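You operate a simulated robot arm through the tools that you are given. There is no shell and no other tool.

You run a simulated robot arm. Do the job below in one go: nothing can be reset, and whatever is moved stays where it is left.

Task
Pin the blue link into the clevis with the red pin.
Fine: slide the keeper over the pin, then pull on the link to prove it. Where these are worked on the way, their far stop is far enough and under half their travel is too little: blue link.

The check looks at the end state, three seconds after you hand in, the way a careful person would. Anything else that was tipped, shoved, dropped, spilled or broken makes it a failure.

Robot
A 7-joint arm with a two-finger gripper, fixed in place. Base frame: the origin is on the floor under the middle of its stand, x ahead of it, y to its left, z up; the work surface is at about z = 750. Units: mm, degrees, N and s.
With the tool pointing down near the work surface it reaches from about 300 to 780 mm from the base axis. Its first joint turns from -166.0 to 166.0 degrees. Payload 2.45 kg.
The tool frame sits at the grasp point between the pads (the TCP): z along the fingers, y along the line on which they close. The tips reach 27 mm beyond it. The gripper opens to 80 mm; its body begins 54 mm behind the TCP.
Orientation is told as [roll, pitch, yaw] about the base's x, y, z axes, in that order, counted from this pose: with the fingers straight down and closing along the base's y, the tool's x points along the base's -x, its y along +y and its z along -z.

Tools
- The arm moves only by the tool play_rows. Its argument "series" is a list that holds one entry, the list of rows, each a list of 7 numbers: the opening in per cent of the stroke, from 0 (shut) to 100 (fully open), then the shift along the tool's x, y, z in m, then the turn, a rotation vector about the tool's x, y, z in degrees. In form: [[[hand, x, y, z, rx, ry, rz], ...]]. A call has 1 to 20 rows; each row is the pose to reach, as a shift and turn from the pose commanded when the call began, along the tool's axes at that moment. Rows are played at 5 a second. More than 50 mm and 8.6 degrees between two rows, or a gripper value outside its range, and nothing of the call is played. Where a pose cannot be reached the arm comes as near as it can. A force on the tool above 50 N (or 10 N above the force at the start of the call, whichever is more), or a blocked arm, ends the call early, and 0.2 s more pass. Each finger travels about 153 mm/s and halts on what it meets, pressing with about 41 N; the grip force reading is that of the motor and also rises with nothing between the fingers. The clock runs only during rows and for 0.2 s after the last one: add rows that repeat a pose to give the fingers time. The reply holds the time, the measured pose of the TCP, the force on the tool along the base axes, the opening and the grip force, in the units named above and with some noise, with the torque about the TCP (base axes, N m) and any sound that the robot's microphone picked up, and new pictures: "show" is both (left out), scene, wrist or none.
- Cameras (640 x 400 px; columns grow to the right, rows downward): "scene" is fixed at [50.8, -498.9, 1353]; the picture's right is [0.65, -0.76, 0.00], its down [-0.35, -0.30, -0.89] and it looks along [0.67, 0.58, -0.46] (base axes); focal length 372 px, centre (320, 200). "wrist" rides on the gripper at [63, 12, -79] in the tool frame; the picture's right is [-0.19, 0.98, 0.00], its down [-0.72, -0.14, -0.68] and it looks along [-0.67, -0.13, 0.73] (tool axes); focal length 226 px, centre (320, 200). There is no depth. A picture from a camera that has moved, and an enlarged one, comes with that camera's place and axes in the base frame and with its lens.
- lift_body(by): moves the trunk up (or, below 0, down) by that many mm; the arm rides with it, the base frame stays. It gives what a move gives, with no picture.
- zoom(camera, box): a new picture of the part [left, top, right, bottom] of that camera's present view, enlarged. The clock stands still meanwhile.
- hand_in(): hands the job in; it is judged then, once.

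Places have to be worked out from the pictures, the camera data and where the tool is seen. Open the gripper and draw the arm clear of the work before you hand the job in, unless the task says otherwise.

The tools are called after ">>>" as name(argument=value, ...) on one line, values as JSON. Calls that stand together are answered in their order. play_rows: Moves the arm, as the interface text tells. Its arguments: {"type":"object","properties":{"series":{"type":"array","items":{"type":"array","items":{"type":"array","items":{"type":"number"}}}},"show":{"type":"string","enum":["both","scene","wrist","none"]}},"required":["series"]} The other tools are called the same way: lift_body (by) moves the trunk up or down; zoom (camera, box) takes an enlarged picture of a part of a camera's view; hand_in () hands the job in.

At the start:

```text
time: 0.0
eef_pos: [515.0, -123.2, 1104.8]
orientation: [0.0, 0.0, 0.0]
contact_force: [0.8, 0.7, 0.3]
ft_torque: [-0.05, 0.02, -0.01]
width: 80.0
finger_force: 0.1
trunk travel left (down, up): [-200.0, 340.0]
```

scene: 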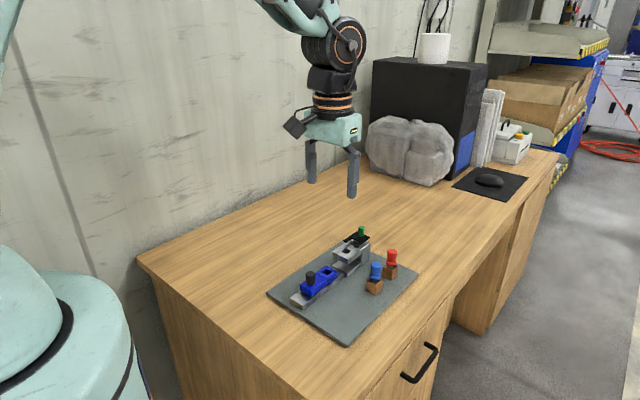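
wrist: 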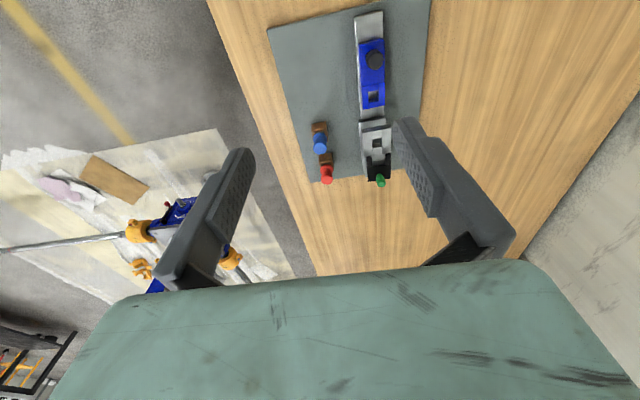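

I see a plate with a blue link on a rail, a clevis with a green-knobbed keeper, and two pins (blue and red) in holders. I'll zoom in on both cameras to get details.

>>> zoom(camera="scene", box=[260, 210, 430, 350])

>>> zoom(camera="wrist", box=[260, 0, 440, 200])

```text
2.86 times, centred on (345, 280) of scene
camera zoom: at [50.8, -498.9, 1353.0], right [0.65, -0.76, 0.0], down [-0.35, -0.3, -0.89], along [0.67, 0.58, -0.46], focal length 1063 px, centre (249, -29)
```

zoom: 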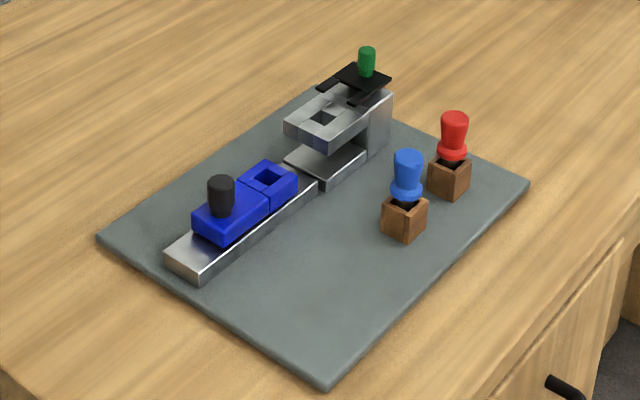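

```text
2.00 times, centred on (350, 100) of wrist
camera zoom: at [452.2, -110.9, 1183.0], right [0.19, 0.98, 0.0], down [0.72, -0.14, 0.68], along [0.67, -0.13, -0.73], focal length 452 px, centre (260, 400)
```

zoom: 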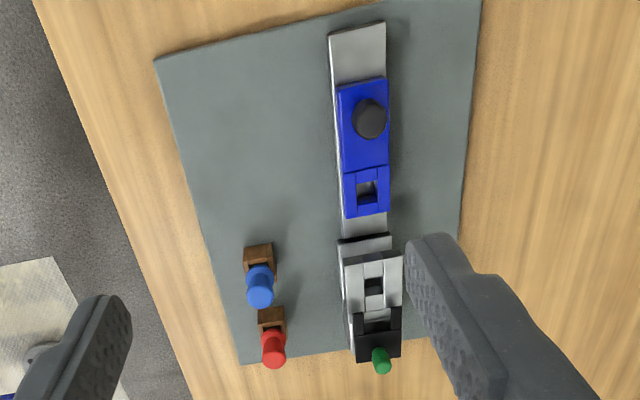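

Triangulating both views: link knob ≈ (541,-48,813), link hole ≈ (603,-47,779), clevis hole ≈ (680,-46,802), keeper knob ≈ (745,-47,836), red pin top ≈ (724,-152,828), blue pin ≈ (655,-150,826). I'll move closer for a better look, staying well above everything.

>>> play_rows(series=[[[100, -0.014, 0.01, 0.034, 0, 0, 0], [100, -0.028, 0.02, 0.068, 0, 0, 0], [100, -0.042, 0.03, 0.102, 0, 0, 0], [100, -0.056, 0.04, 0.136, 0, 0, 0], [100, -0.07, 0.05, 0.17, 0, 0, 0], [100, -0.085, 0.06, 0.2, 0, 0, 0], [100, -0.085, 0.06, 0.2, 0, 0, 0]]], show="both")

```text
time: 1.6
eef_pos: [600.6, -64.1, 902.0]
orientation: [0.0, 0.0, 0.0]
contact_force: [-0.4, 0.1, 0.2]
ft_torque: [-0.01, 0.02, -0.01]
width: 80.4
finger_force: 0.0
trunk travel left (down, up): [-200.0, 340.0]
camera wrist: at [536.6, -51.0, 982.5], right [0.19, 0.98, 0.0], down [0.72, -0.14, 0.68], along [0.67, -0.13, -0.73], focal length 226 px, centre (320, 200)
```

scene: 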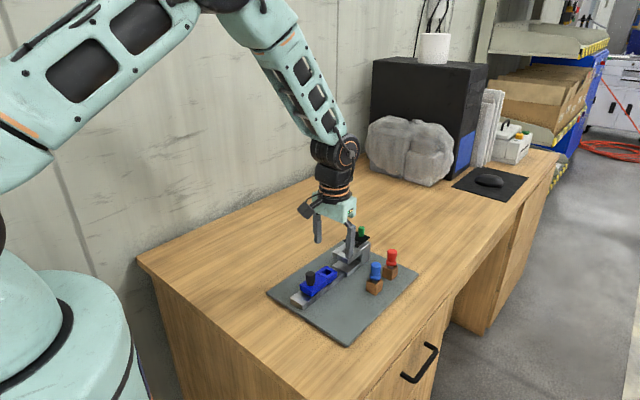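
wrist: 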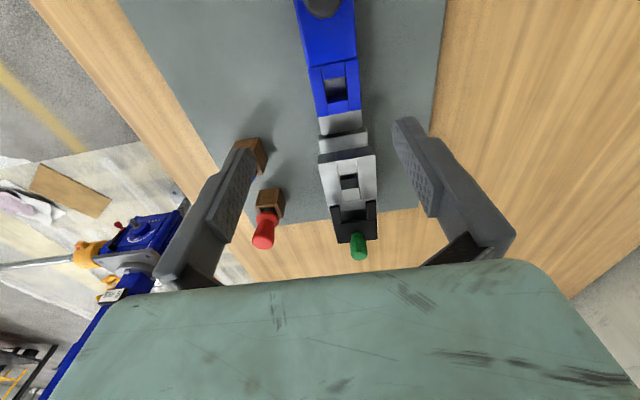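

Now I'll zoom on the clevis, link and pins in the wrist view.

>>> zoom(camera="wrist", box=[280, 0, 420, 100])

>>> zoom(camera="wrist", box=[230, 110, 400, 270])

>>> zoom(camera="scene", box=[330, 220, 410, 300])

```text
4.00 times, centred on (350, 50) of wrist
camera zoom: at [536.6, -51.0, 982.5], right [0.19, 0.98, 0.0], down [0.72, -0.14, 0.68], along [0.67, -0.13, -0.73], focal length 904 px, centre (200, 800)
```

zoom: 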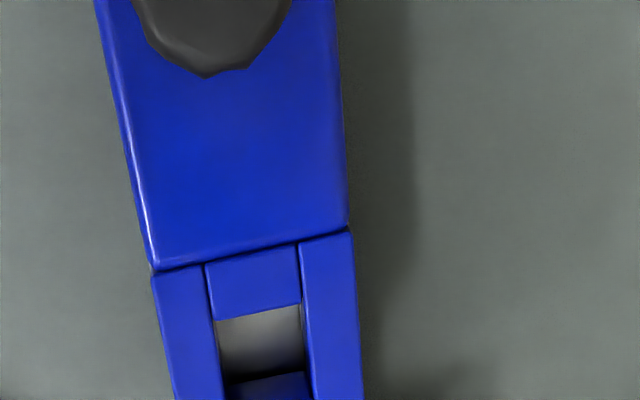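

```text
2.50 times, centred on (315, 190) of wrist
camera zoom: at [536.6, -51.0, 982.5], right [0.19, 0.98, 0.0], down [0.72, -0.14, 0.68], along [0.67, -0.13, -0.73], focal length 565 px, centre (332, 225)
```

zoom: 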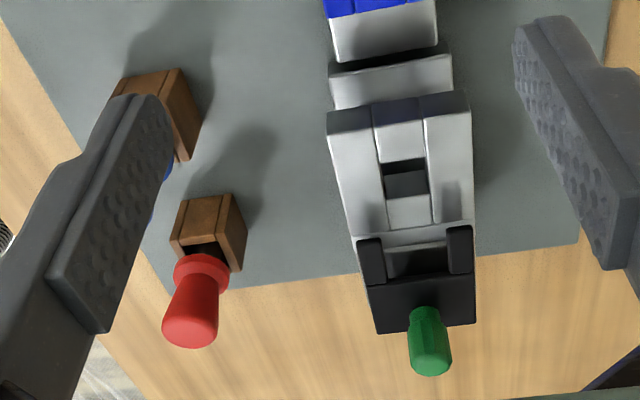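

```text
5.00 times, centred on (370, 260) of scene
camera zoom: at [50.8, -498.9, 1353.0], right [0.65, -0.76, 0.0], down [-0.35, -0.3, -0.89], along [0.67, 0.58, -0.46], focal length 1860 px, centre (70, -100)
```

zoom: 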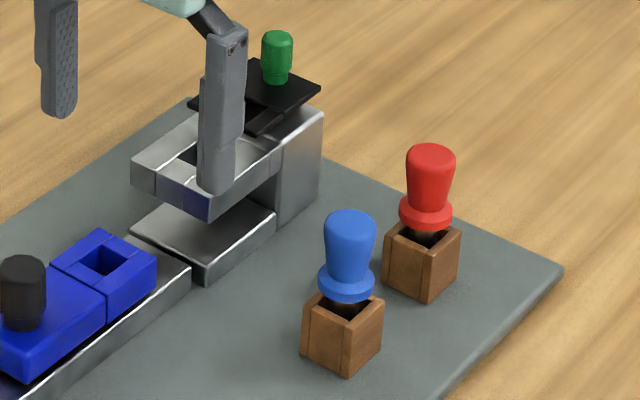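

The red pin has a tapered knob with a flange, and the keeper is a two-prong fork sliding on top of the clevis. I'll bring the tool above the clevis (tips about 20 mm clear) for a close look at the hole and the fork.

>>> play_rows(series=[[[100, -0.025, 0.006, 0.01, 0, 0, 0], [100, -0.05, 0.012, 0.025, 0, 0, 0], [100, -0.075, 0.018, 0.045, 0, 0, 0], [100, -0.075, 0.018, 0.045, 0, 0, 0]]], show="both")

>>> zoom(camera="wrist", box=[240, 110, 400, 270])

```text
time: 2.6
eef_pos: [675.5, -46.0, 857.1]
orientation: [0.0, 0.1, 0.0]
contact_force: [0.5, -0.5, -0.2]
ft_torque: [-0.01, 0.01, -0.02]
width: 79.9
finger_force: 0.1
trunk travel left (down, up): [-200.0, 340.0]
camera wrist: at [612.0, -33.5, 936.5], right [0.19, 0.98, 0.0], down [0.72, -0.14, 0.68], along [0.67, -0.13, -0.73], focal length 226 px, centre (320, 200)
```

scene: 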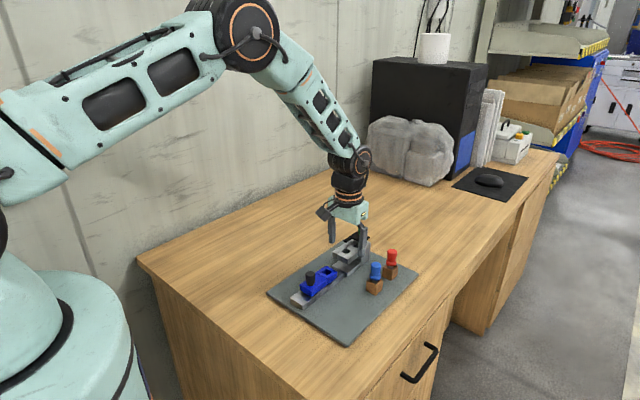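
wrist: 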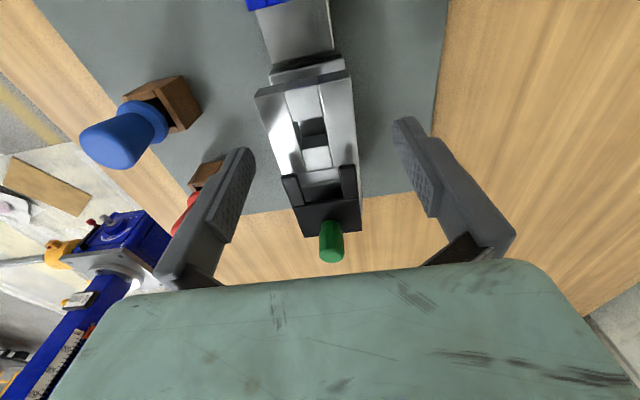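

```text
2.50 times, centred on (320, 190) of wrist
camera zoom: at [612.0, -33.5, 936.5], right [0.19, 0.98, 0.0], down [0.72, -0.14, 0.68], along [0.67, -0.13, -0.73], focal length 565 px, centre (320, 225)
```

zoom: 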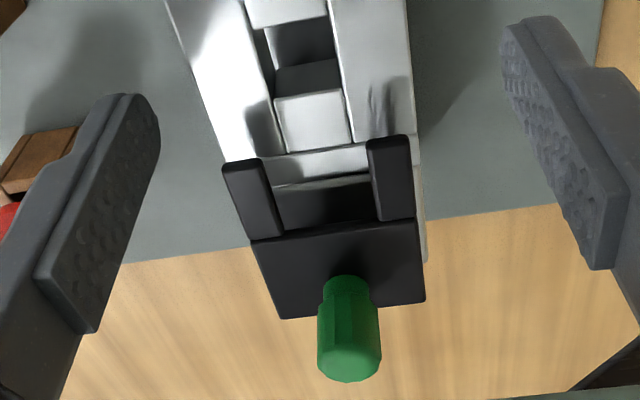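

I'll zoom on the hole area and the pins from this view.

>>> zoom(camera="wrist", box=[240, 50, 400, 150])

>>> zoom(camera="wrist", box=[70, 60, 230, 160])

>>> zoom(camera="scene", box=[320, 220, 420, 300])

```text
4.00 times, centred on (320, 100) of wrist
camera zoom: at [612.0, -33.5, 936.5], right [0.19, 0.98, 0.0], down [0.72, -0.14, 0.68], along [0.67, -0.13, -0.73], focal length 904 px, centre (320, 600)
```

zoom: 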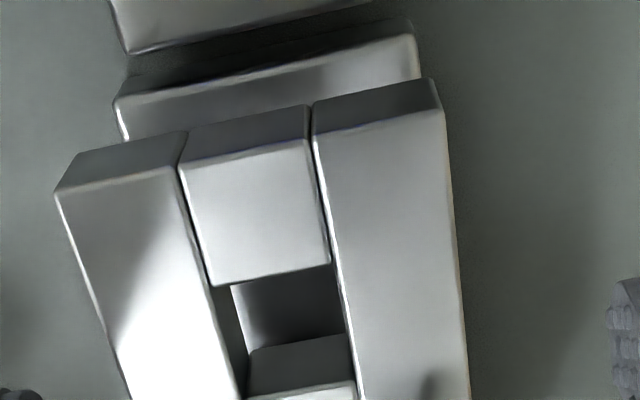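

```text
4.00 times, centred on (150, 110) of wrist
camera zoom: at [612.0, -33.5, 936.5], right [0.19, 0.98, 0.0], down [0.72, -0.14, 0.68], along [0.67, -0.13, -0.73], focal length 904 px, centre (1000, 560)
```

zoom: 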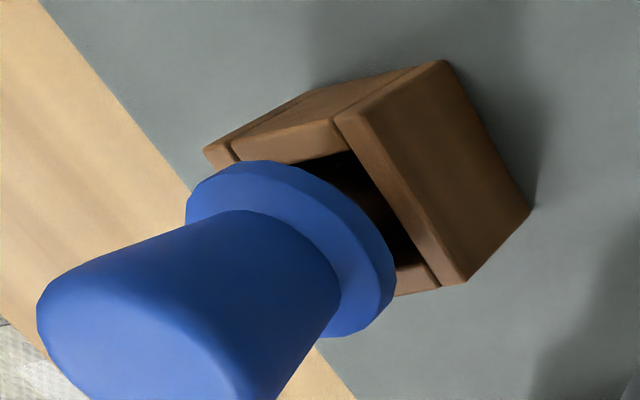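

```text
5.00 times, centred on (370, 260) of scene
camera zoom: at [50.8, -498.9, 1353.0], right [0.65, -0.76, 0.0], down [-0.35, -0.3, -0.89], along [0.67, 0.58, -0.46], focal length 1860 px, centre (70, -100)
```

zoom: 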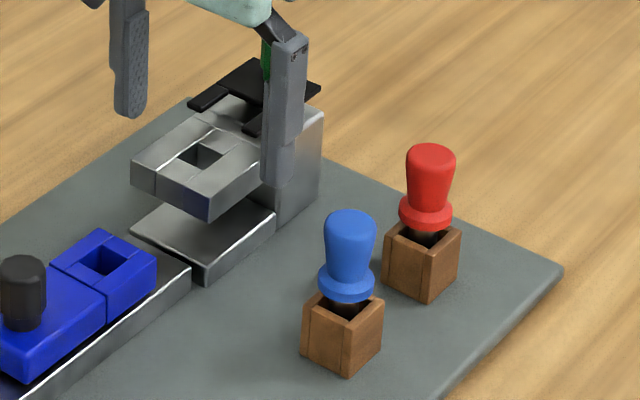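

Triangulation across views disagrees by several mm, so I want to calibrate the cameras against the known fingertip position. Zooming on the fingers in both views.

>>> zoom(camera="scene", box=[320, 190, 400, 270])

>>> zoom(camera="wrist", box=[150, 100, 520, 300])

```text
5.00 times, centred on (360, 230) of scene
camera zoom: at [50.8, -498.9, 1353.0], right [0.65, -0.76, 0.0], down [-0.35, -0.3, -0.89], along [0.67, 0.58, -0.46], focal length 1860 px, centre (120, 50)
```

zoom: 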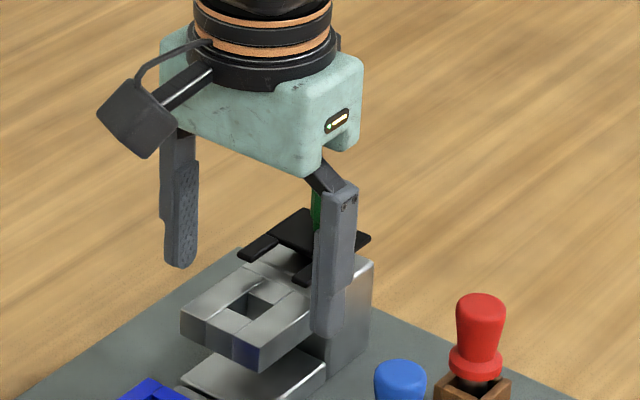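

```text
1.73 times, centred on (335, 200) of wrist
camera zoom: at [612.0, -33.5, 936.5], right [0.19, 0.98, 0.0], down [0.72, -0.14, 0.68], along [0.67, -0.13, -0.73], focal length 391 px, centre (294, 200)
```

zoom: 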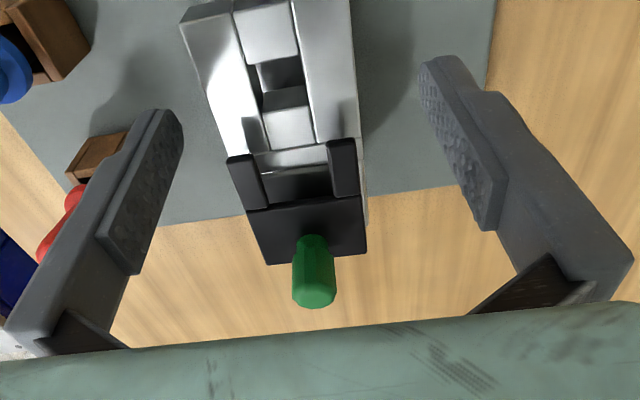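

With fingertip calibration (scene pitch ≈27.1°), everything fits better: clevis hole ≈ (673,-49.5,815), green knob top ≈ (735,-49.5,856), red pin top ≈ (721,-150,839), black link knob top ≈ (537,-51,830), link hole ≈ (596,-49,797). I'll retreat upward and go above the black link knob.

>>> play_rows(series=[[[100, 0.0, 0.0, -0.02, 0, 0, 0], [100, 0.035, -0.001, -0.025, 0, 0, 0], [100, 0.07, -0.002, -0.025, 0, 0, 0], [100, 0.105, -0.003, -0.025, 0, 0, 0], [100, 0.138, -0.005, -0.025, 0, 0, 0], [100, 0.138, -0.005, -0.025, 0, 0, 0], [100, 0.138, -0.005, -0.025, 0, 0, 0]]], show="both")

>>> zoom(camera="wrist", box=[240, 80, 400, 280])

>>> zoom(camera="scene", box=[270, 200, 370, 300])

```text
time: 4.2
eef_pos: [536.8, -50.8, 883.8]
orientation: [0.0, 0.0, 0.1]
contact_force: [-0.1, -1.0, 0.0]
ft_torque: [0.0, 0.0, 0.06]
width: 79.8
finger_force: 0.1
trunk travel left (down, up): [-200.0, 340.0]
camera wrist: at [473.5, -39.4, 962.6], right [0.19, 0.98, 0.0], down [0.72, -0.14, 0.68], along [0.67, -0.13, -0.73], focal length 226 px, centre (320, 200)
```

scene: 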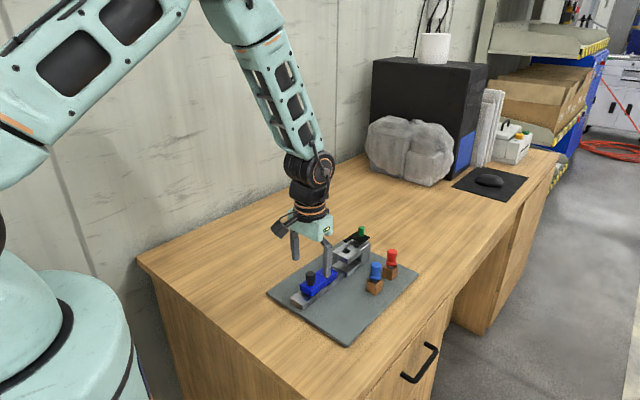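
wrist: 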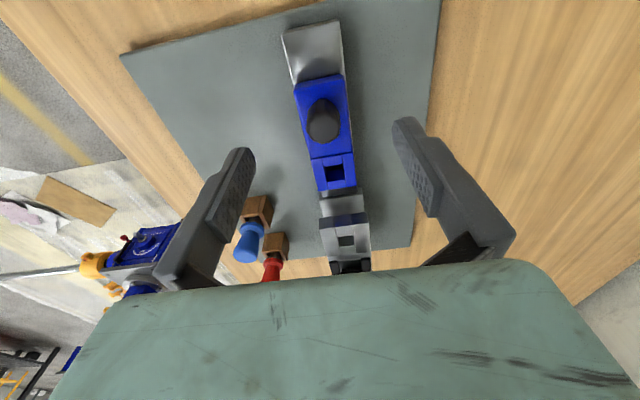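

```text
2.00 times, centred on (320, 180) of wrist
camera zoom: at [473.5, -39.4, 962.6], right [0.19, 0.98, 0.0], down [0.72, -0.14, 0.68], along [0.67, -0.13, -0.73], focal length 452 px, centre (320, 240)
```

zoom: 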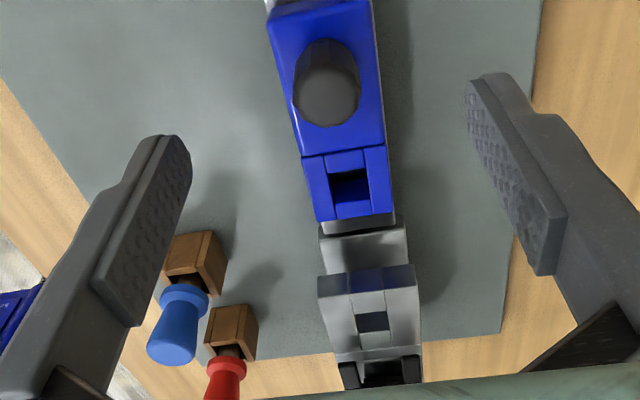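

```text
4.00 times, centred on (320, 250) of scene
camera zoom: at [50.8, -498.9, 1353.0], right [0.65, -0.76, 0.0], down [-0.35, -0.3, -0.89], along [0.67, 0.58, -0.46], focal length 1488 px, centre (320, 0)
```

zoom: 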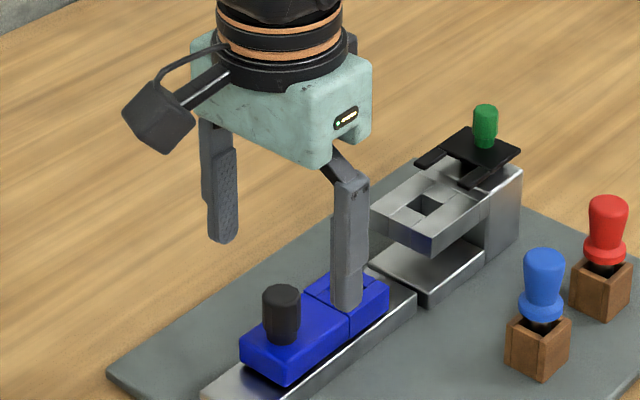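

The black knob reads ≈ (536,-48.3,830), 2–3 mm to the +y of the tool axis; the mechanism axis is y ≈ -48.5. I'll correct and descend to TCP z≈837, watching forces.

>>> play_rows(series=[[[100, 0.0005, 0.0024, 0.01, 0, 0, 0], [100, 0.0005, 0.0024, 0.02, 0, 0, 0], [100, 0.0005, 0.0024, 0.03, 0, 0, 0], [100, 0.0005, 0.0024, 0.04, 0, 0, 0], [100, 0.0005, 0.0024, 0.046, 0, 0, 0], [100, 0.0005, 0.0024, 0.046, 0, 0, 0]]], show="both")

>>> zoom(camera="wrist", box=[240, 80, 400, 280])

>>> zoom(camera="scene", box=[270, 220, 370, 320])

```text
time: 5.6
eef_pos: [535.9, -48.2, 836.8]
orientation: [0.0, -0.1, -0.1]
contact_force: [-0.6, -0.3, -0.5]
ft_torque: [0.02, -0.01, 0.01]
width: 79.9
finger_force: 0.0
trunk travel left (down, up): [-200.0, 340.0]
camera wrist: at [472.8, -36.2, 916.5], right [0.19, 0.98, 0.0], down [0.72, -0.14, 0.68], along [0.67, -0.13, -0.73], focal length 226 px, centre (320, 200)
```

scene: 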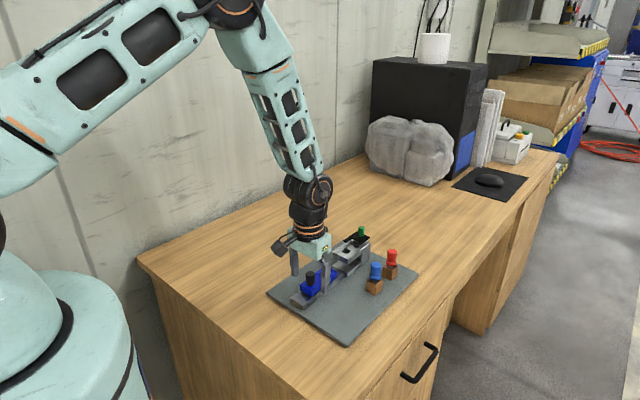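
wrist: 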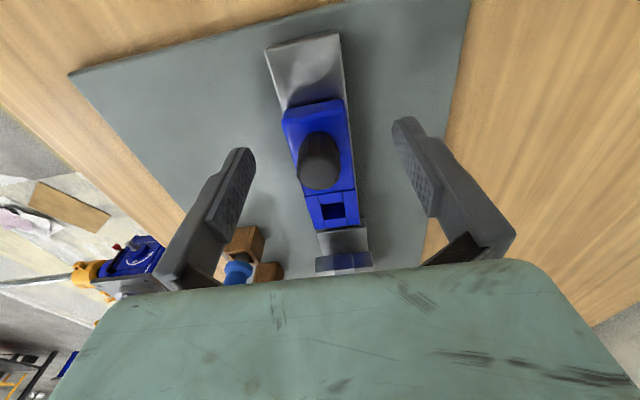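

```text
2.00 times, centred on (320, 180) of wrist
camera zoom: at [472.8, -36.2, 916.5], right [0.19, 0.98, 0.0], down [0.72, -0.14, 0.68], along [0.67, -0.13, -0.73], focal length 452 px, centre (320, 240)
```

zoom: 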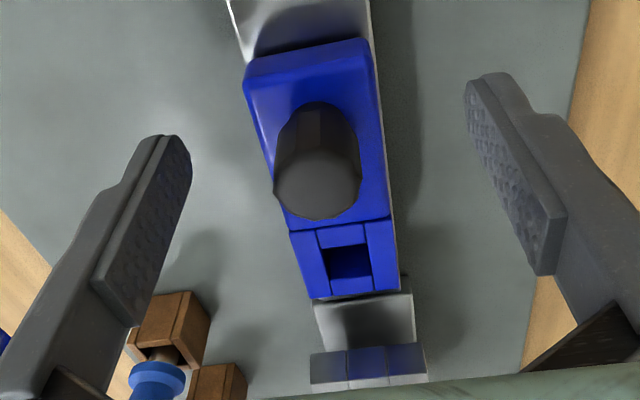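

```text
4.00 times, centred on (320, 270) of scene
camera zoom: at [50.8, -498.9, 1353.0], right [0.65, -0.76, 0.0], down [-0.35, -0.3, -0.89], along [0.67, 0.58, -0.46], focal length 1488 px, centre (320, -80)
```

zoom: 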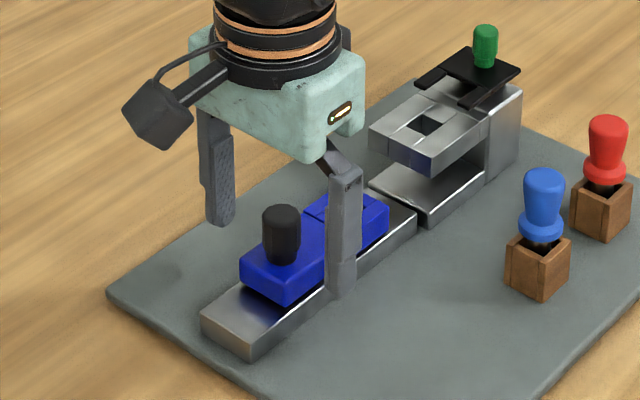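

The knob sits centred between the fingers laterally (TCP ~2 mm forward of it). I'll shift back 2 mm and close on it.

>>> play_rows(series=[[[80, 0.002, 0, 0, 0, 0, 0], [50, 0.002, 0, 0, 0, 0, 0], [35, 0.002, 0, 0, 0, 0, 0], [25, 0.002, 0, 0, 0, 0, 0], [10, 0.002, 0, 0, 0, 0, 0], [10, 0.002, 0, 0, 0, 0, 0], [10, 0.002, 0, 0, 0, 0, 0]]], show="both")

```text
time: 7.2
eef_pos: [534.9, -50.3, 836.7]
orientation: [0.0, 0.0, 0.1]
contact_force: [-0.4, -10.0, -0.2]
ft_torque: [0.02, -0.11, -0.04]
width: 21.1
finger_force: 40.8
trunk travel left (down, up): [-200.0, 340.0]
camera wrist: at [470.8, -37.3, 916.2], right [0.19, 0.98, 0.0], down [0.72, -0.14, 0.68], along [0.67, -0.13, -0.73], focal length 226 px, centre (320, 200)
```

scene: 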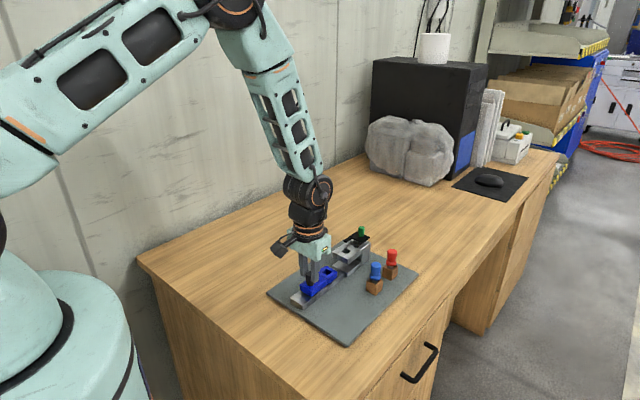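
wrist: 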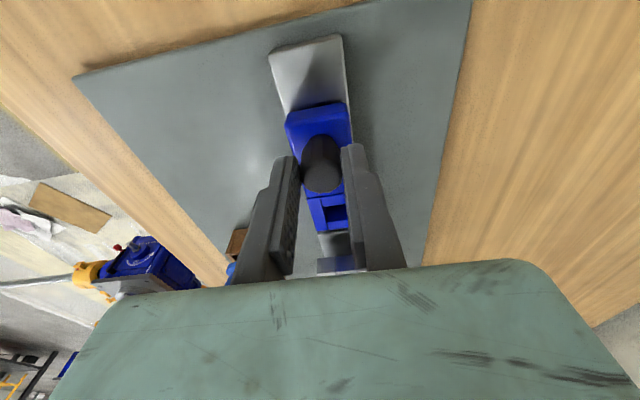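

Gripped at 21 mm, but with a −10 N side load: the axis is really at y ≈ −50.3. I'll relieve that by 2 mm and slide the link +x in 10 mm steps, checking forces.

>>> play_rows(series=[[[10, 0, -0.002, 0, 0, 0, 0], [10, 0, -0.002, 0, 0, 0, 0], [10, -0.008, -0.002, 0, 0, 0, 0], [10, -0.016, -0.002, 0, 0, 0, 0], [10, -0.024, -0.002, 0, 0, 0, 0], [10, -0.032, -0.002, 0, 0, 0, 0], [10, -0.04, -0.002, 0, 0, 0, 0], [10, -0.048, -0.002, 0, 0, 0, 0], [10, -0.056, -0.002, 0, 0, 0, 0], [10, -0.06, -0.002, 0, 0, 0, 0], [10, -0.06, -0.002, 0, 0, 0, 0]]], show="both")

>>> zoom(camera="scene", box=[270, 220, 370, 320])

```text
time: 9.6
eef_pos: [596.6, -49.7, 838.0]
orientation: [-0.1, 0.1, -0.1]
contact_force: [-0.1, 4.0, 0.4]
ft_torque: [-0.12, 0.68, 0.02]
width: 21.2
finger_force: 41.2
trunk travel left (down, up): [-200.0, 340.0]
camera wrist: at [532.7, -37.3, 916.4], right [0.19, 0.98, 0.0], down [0.72, -0.14, 0.68], along [0.67, -0.13, -0.73], focal length 226 px, centre (320, 200)
```

scene: 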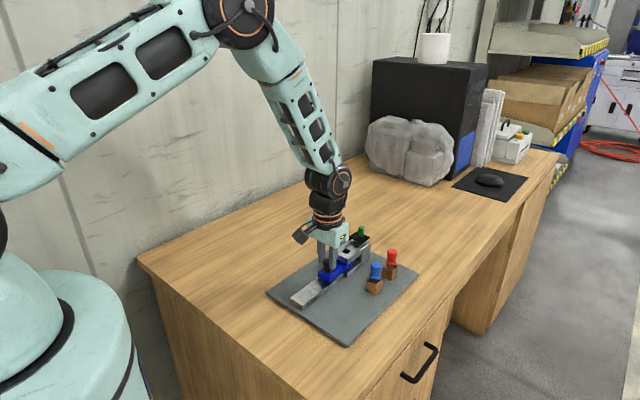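
wrist: 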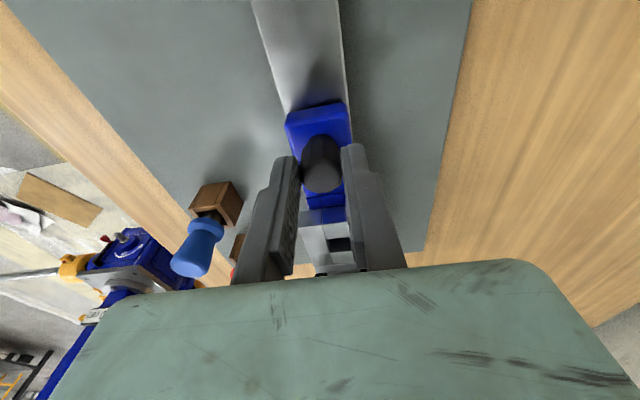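

```text
4.00 times, centred on (320, 270) of scene
camera zoom: at [50.8, -498.9, 1353.0], right [0.65, -0.76, 0.0], down [-0.35, -0.3, -0.89], along [0.67, 0.58, -0.46], focal length 1488 px, centre (320, -80)
```

zoom: 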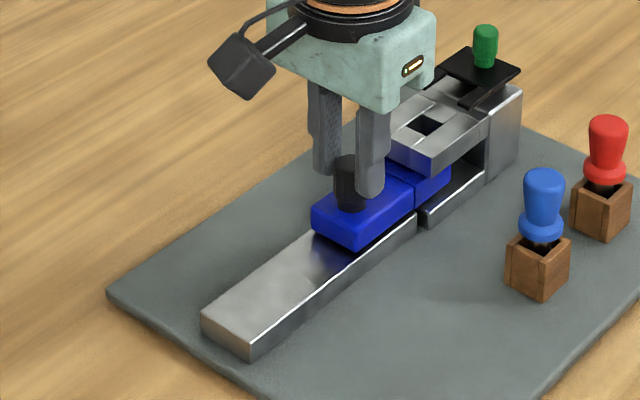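

The link slides freely and its nose is entering the clevis. Continue in 3 mm steps until it reaches the far stop.

>>> play_rows(series=[[[10, -0.003, 0.0007, 0, 0, 0, 0], [10, -0.006, 0.0007, 0, 0, 0, 0], [10, -0.009, 0.0007, 0, 0, 0, 0], [10, -0.012, 0.0007, 0, 0, 0, 0], [10, -0.015, 0.0007, 0, 0, 0, 0], [10, -0.017, 0.0007, 0, 0, 0, 0], [10, -0.017, 0.0007, 0, 0, 0, 0]]], show="both")

>>> zoom(camera="scene", box=[320, 220, 400, 300])

```text
time: 11.2
eef_pos: [611.1, -50.2, 837.5]
orientation: [0.0, 0.3, 0.0]
contact_force: [-17.0, -6.7, 0.0]
ft_torque: [0.11, 0.74, -0.06]
width: 21.4
finger_force: 40.7
trunk travel left (down, up): [-200.0, 340.0]
camera wrist: at [546.8, -37.3, 916.7], right [0.19, 0.98, 0.0], down [0.72, -0.14, 0.68], along [0.67, -0.13, -0.73], focal length 226 px, centre (320, 200)
```

scene: 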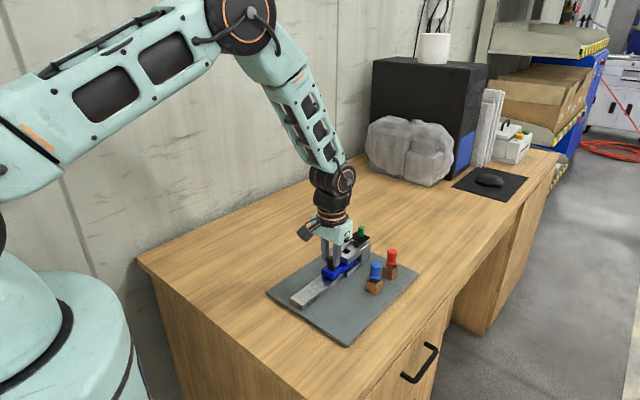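
wrist: 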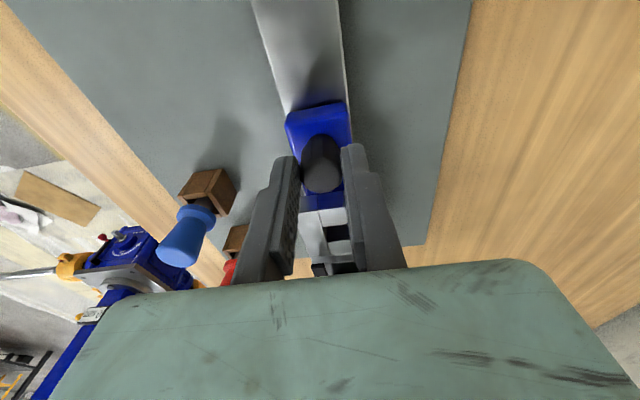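

```text
5.00 times, centred on (360, 260) of scene
camera zoom: at [50.8, -498.9, 1353.0], right [0.65, -0.76, 0.0], down [-0.35, -0.3, -0.89], along [0.67, 0.58, -0.46], focal length 1860 px, centre (120, -100)
```

zoom: 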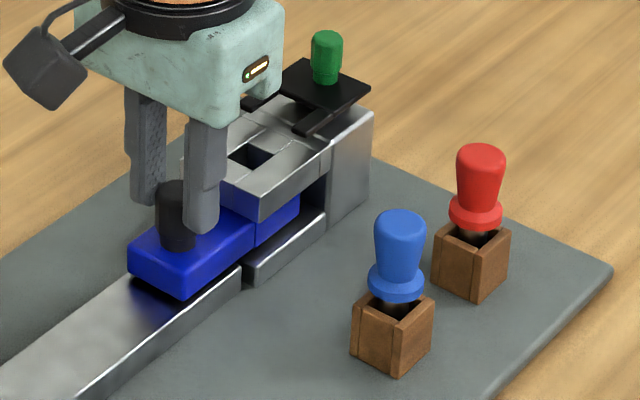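

Force −17 N in x at x=611 (76 mm of travel), matching the expected hole alignment: the far stop. I'll relax the push, then open and lift to look at the holes.

>>> play_rows(series=[[[10, 0.0033, -0.001, 0, 0, 0, 0], [10, 0.0033, -0.001, 0, 0, 0, 0], [30, 0.0033, -0.001, 0, 0, 0, 0], [60, 0.0033, -0.001, 0, 0, 0, 0], [100, 0.0033, -0.001, 0, 0, 0, 0], [100, 0.0033, -0.001, 0, 0, 0, 0], [100, 0.0033, -0.001, -0.02, 0, 0, 0], [100, 0.0033, -0.001, -0.04, 0, 0, 0], [100, 0.0033, -0.001, -0.045, 0, 0, 0], [100, 0.0033, -0.001, -0.045, 0, 0, 0]]], show="both")

>>> zoom(camera="wrist", box=[260, 110, 400, 270])

>>> zoom(camera="scene", box=[330, 230, 380, 280])

```text
time: 13.4
eef_pos: [609.6, -49.3, 883.3]
orientation: [0.0, 0.0, 0.0]
contact_force: [0.0, -0.2, 0.9]
ft_torque: [0.0, 0.02, 0.01]
width: 80.2
finger_force: 0.1
trunk travel left (down, up): [-200.0, 340.0]
camera wrist: at [545.4, -37.3, 962.4], right [0.19, 0.98, 0.0], down [0.72, -0.14, 0.68], along [0.67, -0.13, -0.73], focal length 226 px, centre (320, 200)
```

scene: 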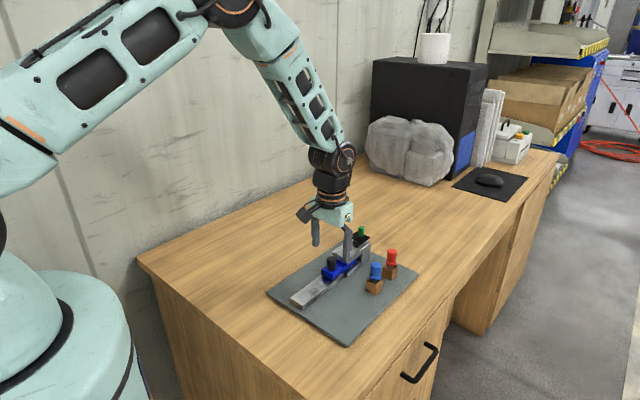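
wrist: 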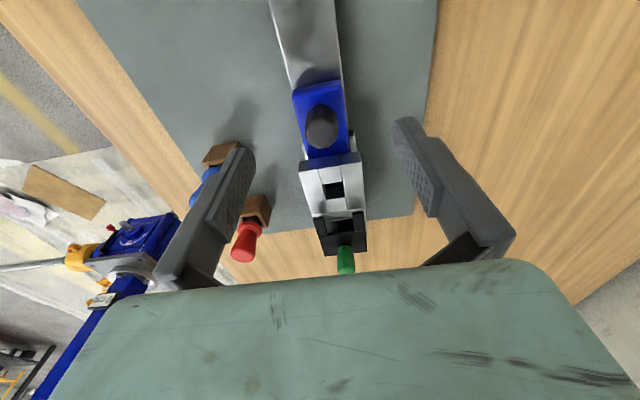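

```text
2.50 times, centred on (330, 190) of wrist
camera zoom: at [545.4, -37.3, 962.4], right [0.19, 0.98, 0.0], down [0.72, -0.14, 0.68], along [0.67, -0.13, -0.73], focal length 565 px, centre (295, 225)
```

zoom: 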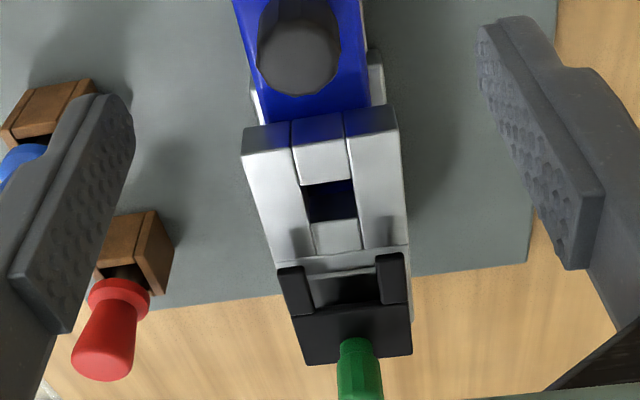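

```text
8.00 times, centred on (355, 255) of scene
camera zoom: at [50.8, -498.9, 1353.0], right [0.65, -0.76, 0.0], down [-0.35, -0.3, -0.89], along [0.67, 0.58, -0.46], focal length 2976 px, centre (40, -240)
```

zoom: 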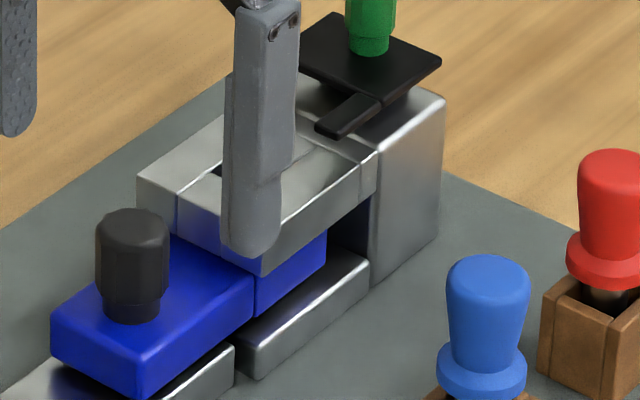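

The link hole now shows (blue) in the clevis hole. Next, move above the red pin at about (721,-149.5), staying high (z≈895) to clear the green knob.

>>> play_rows(series=[[[100, -0.012, -0.012, -0.012, 0, 0, 0], [100, -0.037, -0.035, -0.012, 0, 0, 0], [100, -0.062, -0.058, -0.012, 0, 0, 0], [100, -0.087, -0.08, -0.012, 0, 0, 0], [100, -0.111, -0.1, -0.01, 0, 0, 0], [100, -0.111, -0.1, -0.01, 0, 0, 0], [100, -0.111, -0.1, -0.01, 0, 0, 0]]], show="both")

>>> zoom(camera="wrist", box=[240, 80, 400, 280])

>>> zoom(camera="scene", box=[340, 200, 420, 300])

```text
time: 15.0
eef_pos: [721.2, -149.8, 893.8]
orientation: [0.0, 0.0, 0.0]
contact_force: [-0.5, -0.2, 0.4]
ft_torque: [0.03, 0.0, 0.01]
width: 80.0
finger_force: 0.0
trunk travel left (down, up): [-200.0, 340.0]
camera wrist: at [656.9, -137.8, 972.1], right [0.19, 0.98, 0.0], down [0.72, -0.14, 0.68], along [0.67, -0.13, -0.73], focal length 226 px, centre (320, 200)
```

scene: 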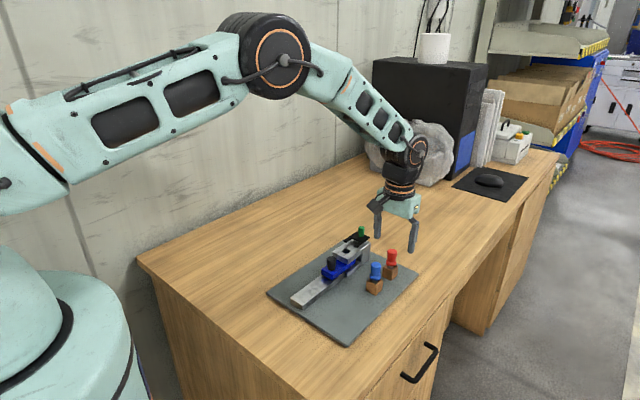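
wrist: 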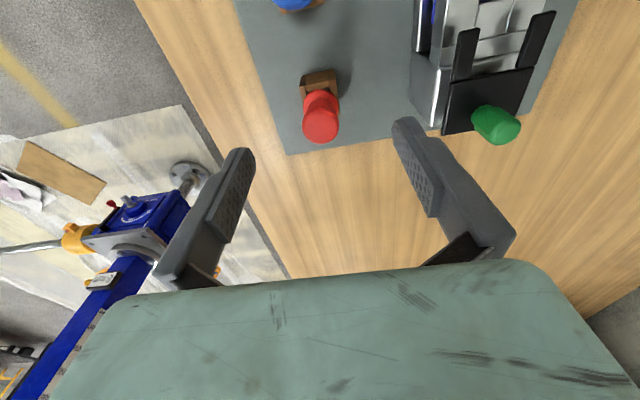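

```text
2.00 times, centred on (320, 180) of wrist
camera zoom: at [656.9, -137.8, 972.1], right [0.19, 0.98, 0.0], down [0.72, -0.14, 0.68], along [0.67, -0.13, -0.73], focal length 452 px, centre (320, 240)
```

zoom: 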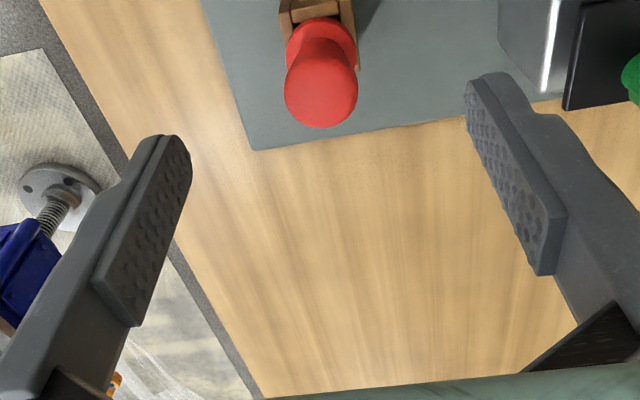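

```text
4.00 times, centred on (380, 250) of scene
camera zoom: at [50.8, -498.9, 1353.0], right [0.65, -0.76, 0.0], down [-0.35, -0.3, -0.89], along [0.67, 0.58, -0.46], focal length 1488 px, centre (80, 0)
```

zoom: 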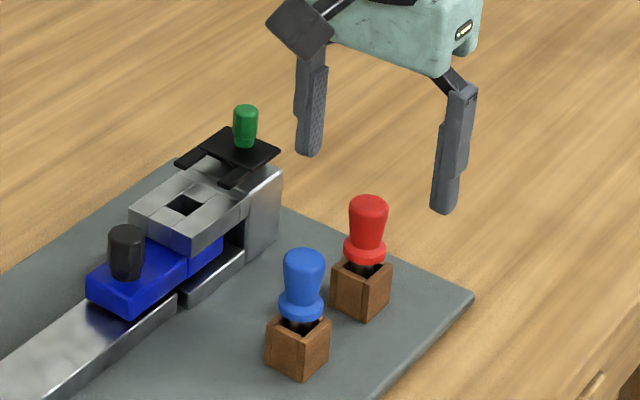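

Red pin appears at about (719.5,-150,838). I'll zoom in to judge flange and knob heights before descending.

>>> zoom(camera="scene", box=[370, 240, 410, 285])

>>> zoom(camera="wrist", box=[290, 60, 350, 150])

```text
8.89 times, centred on (390, 262) of scene
camera zoom: at [50.8, -498.9, 1353.0], right [0.65, -0.76, 0.0], down [-0.35, -0.3, -0.89], along [0.67, 0.58, -0.46], focal length 3307 px, centre (-302, -356)
```

zoom: 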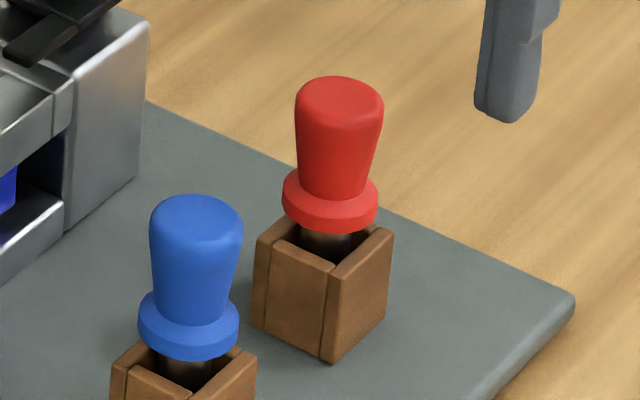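

```text
4.44 times, centred on (320, 105) of wrist
camera zoom: at [656.9, -137.8, 972.1], right [0.19, 0.98, 0.0], down [0.72, -0.14, 0.68], along [0.67, -0.13, -0.73], focal length 1005 px, centre (320, 622)
```

zoom: 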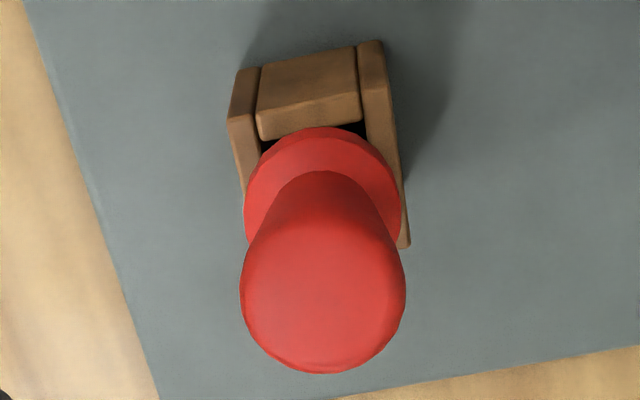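

The flange sits at about z 805–813 and the knob at 813–840. Let me also look at the keeper fork from this angle.

>>> zoom(camera="wrist", box=[400, 0, 580, 150])

>>> zoom(camera="scene", box=[340, 220, 385, 265])

```text
2.67 times, centred on (490, 75) of wrist
camera zoom: at [656.9, -137.8, 972.1], right [0.19, 0.98, 0.0], down [0.72, -0.14, 0.68], along [0.67, -0.13, -0.73], focal length 603 px, centre (-133, 533)
```

zoom: 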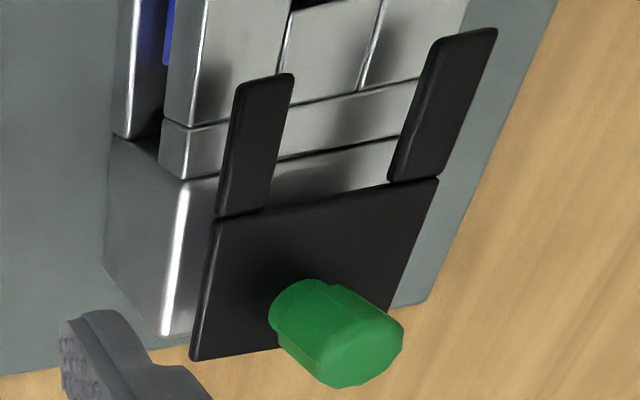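

```text
8.89 times, centred on (362, 242) of scene
camera zoom: at [50.8, -498.9, 1353.0], right [0.65, -0.76, 0.0], down [-0.35, -0.3, -0.89], along [0.67, 0.58, -0.46], focal length 3307 px, centre (-58, -178)
```

zoom: 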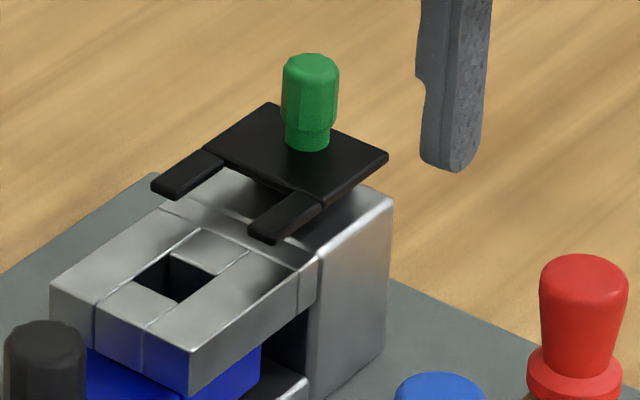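

The keeper floats above the clevis top, so the pin flange fits beneath the fork. I'll descend to TCP z≈844 (tips just above the flange) around the red knob, then check.

>>> play_rows(series=[[[100, 0.0012, -0.001, 0.012, 0, 0, 0], [100, 0.0012, -0.001, 0.024, 0, 0, 0], [100, 0.0012, -0.001, 0.036, 0, 0, 0], [100, 0.0012, -0.001, 0.045, 0, 0, 0], [100, 0.0012, -0.001, 0.05, 0, 0, 0], [100, 0.0012, -0.001, 0.05, 0, 0, 0]]], show="both")

>>> zoom(camera="wrist", box=[240, 80, 400, 280])

>>> zoom(camera="scene", box=[350, 220, 430, 300])

```text
time: 16.4
eef_pos: [718.7, -151.4, 841.7]
orientation: [0.0, 0.0, 0.1]
contact_force: [0.4, 0.3, 0.2]
ft_torque: [0.04, 0.01, -0.01]
width: 80.2
finger_force: 0.1
trunk travel left (down, up): [-200.0, 340.0]
camera wrist: at [655.3, -138.8, 921.6], right [0.19, 0.98, 0.0], down [0.72, -0.14, 0.68], along [0.67, -0.13, -0.73], focal length 226 px, centre (320, 200)
```

scene: 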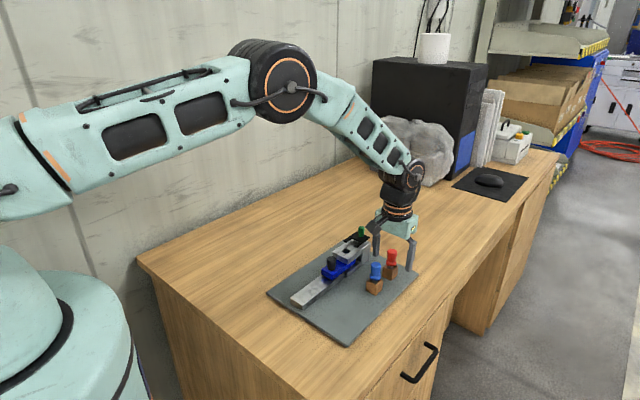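
wrist: 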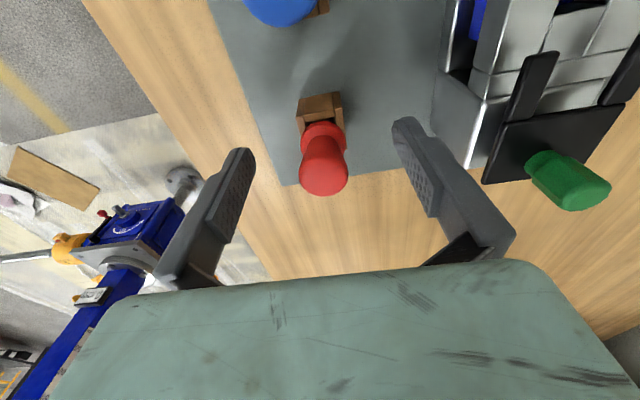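

```text
2.00 times, centred on (320, 180) of wrist
camera zoom: at [655.3, -138.8, 921.6], right [0.19, 0.98, 0.0], down [0.72, -0.14, 0.68], along [0.67, -0.13, -0.73], focal length 452 px, centre (320, 240)
```

zoom: 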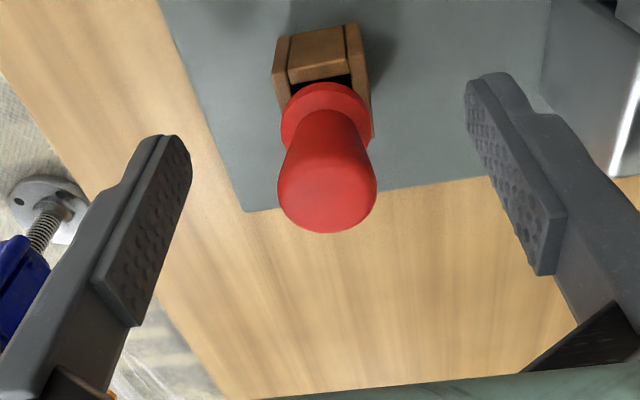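

```text
5.00 times, centred on (390, 260) of scene
camera zoom: at [50.8, -498.9, 1353.0], right [0.65, -0.76, 0.0], down [-0.35, -0.3, -0.89], along [0.67, 0.58, -0.46], focal length 1860 px, centre (-30, -100)
```

zoom: 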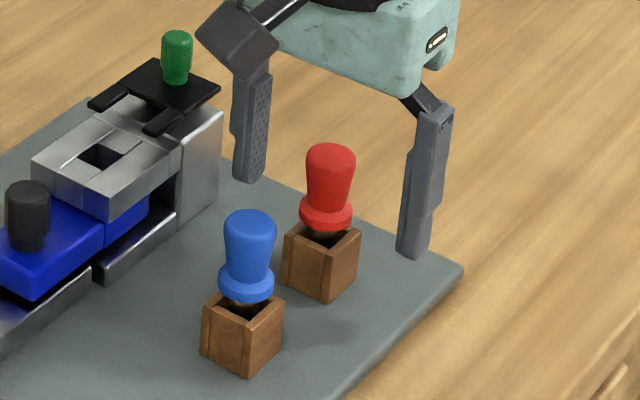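

The red knob is between the fingers, well centred. I'll close on it gently (raising 1.5 mm so the tips stay off the flange).

>>> play_rows(series=[[[80, 0.001, 0, -0.0015, 0, 0, 0], [55, 0.001, 0, -0.0015, 0, 0, 0], [42, 0.001, 0, -0.0015, 0, 0, 0], [34, 0.001, 0, -0.0015, 0, 0, 0], [28, 0.001, 0, -0.0015, 0, 0, 0], [15, 0.001, 0, -0.0015, 0, 0, 0], [10, 0.001, 0, -0.0015, 0, 0, 0], [10, 0.001, 0, -0.0015, 0, 0, 0]]], show="both")

>>> zoom(camera="wrist", box=[260, 80, 380, 230])

>>> zoom(camera="scene", box=[360, 220, 420, 300])

```text
time: 18.2
eef_pos: [718.2, -151.3, 843.7]
orientation: [0.0, 0.0, 0.0]
contact_force: [0.1, -0.4, -0.1]
ft_torque: [0.0, 0.0, 0.02]
width: 22.4
finger_force: 41.0
trunk travel left (down, up): [-200.0, 340.0]
camera wrist: at [654.4, -139.1, 923.0], right [0.19, 0.98, 0.0], down [0.72, -0.14, 0.68], along [0.67, -0.13, -0.73], focal length 226 px, centre (320, 200)
```

scene: 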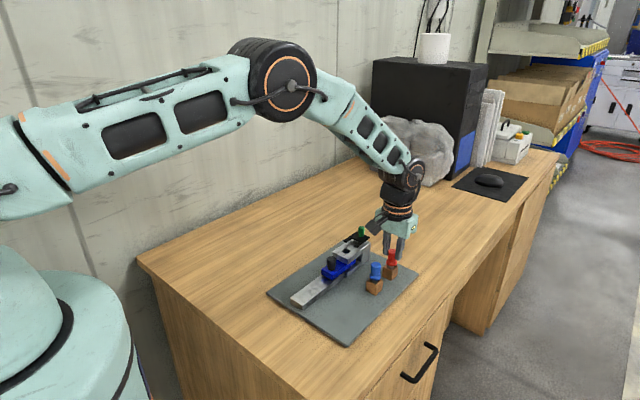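
wrist: 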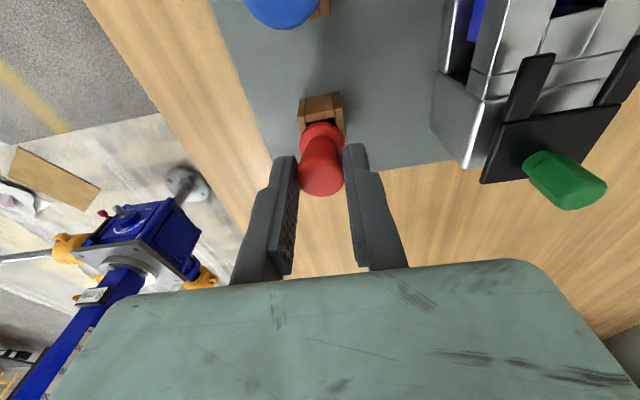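

```text
2.67 times, centred on (320, 155) of wrist
camera zoom: at [654.4, -139.1, 923.0], right [0.19, 0.98, 0.0], down [0.72, -0.14, 0.68], along [0.67, -0.13, -0.73], focal length 603 px, centre (320, 320)
```

zoom: 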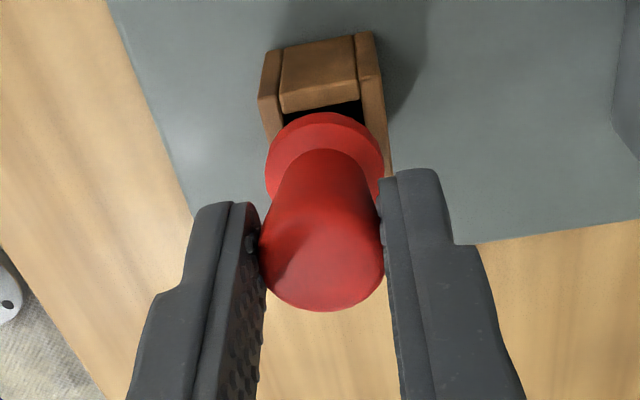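

```text
5.00 times, centred on (390, 260) of scene
camera zoom: at [50.8, -498.9, 1353.0], right [0.65, -0.76, 0.0], down [-0.35, -0.3, -0.89], along [0.67, 0.58, -0.46], focal length 1860 px, centre (-30, -100)
```

zoom: 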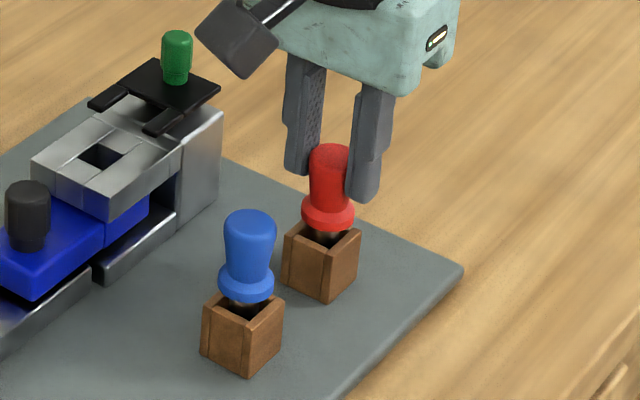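

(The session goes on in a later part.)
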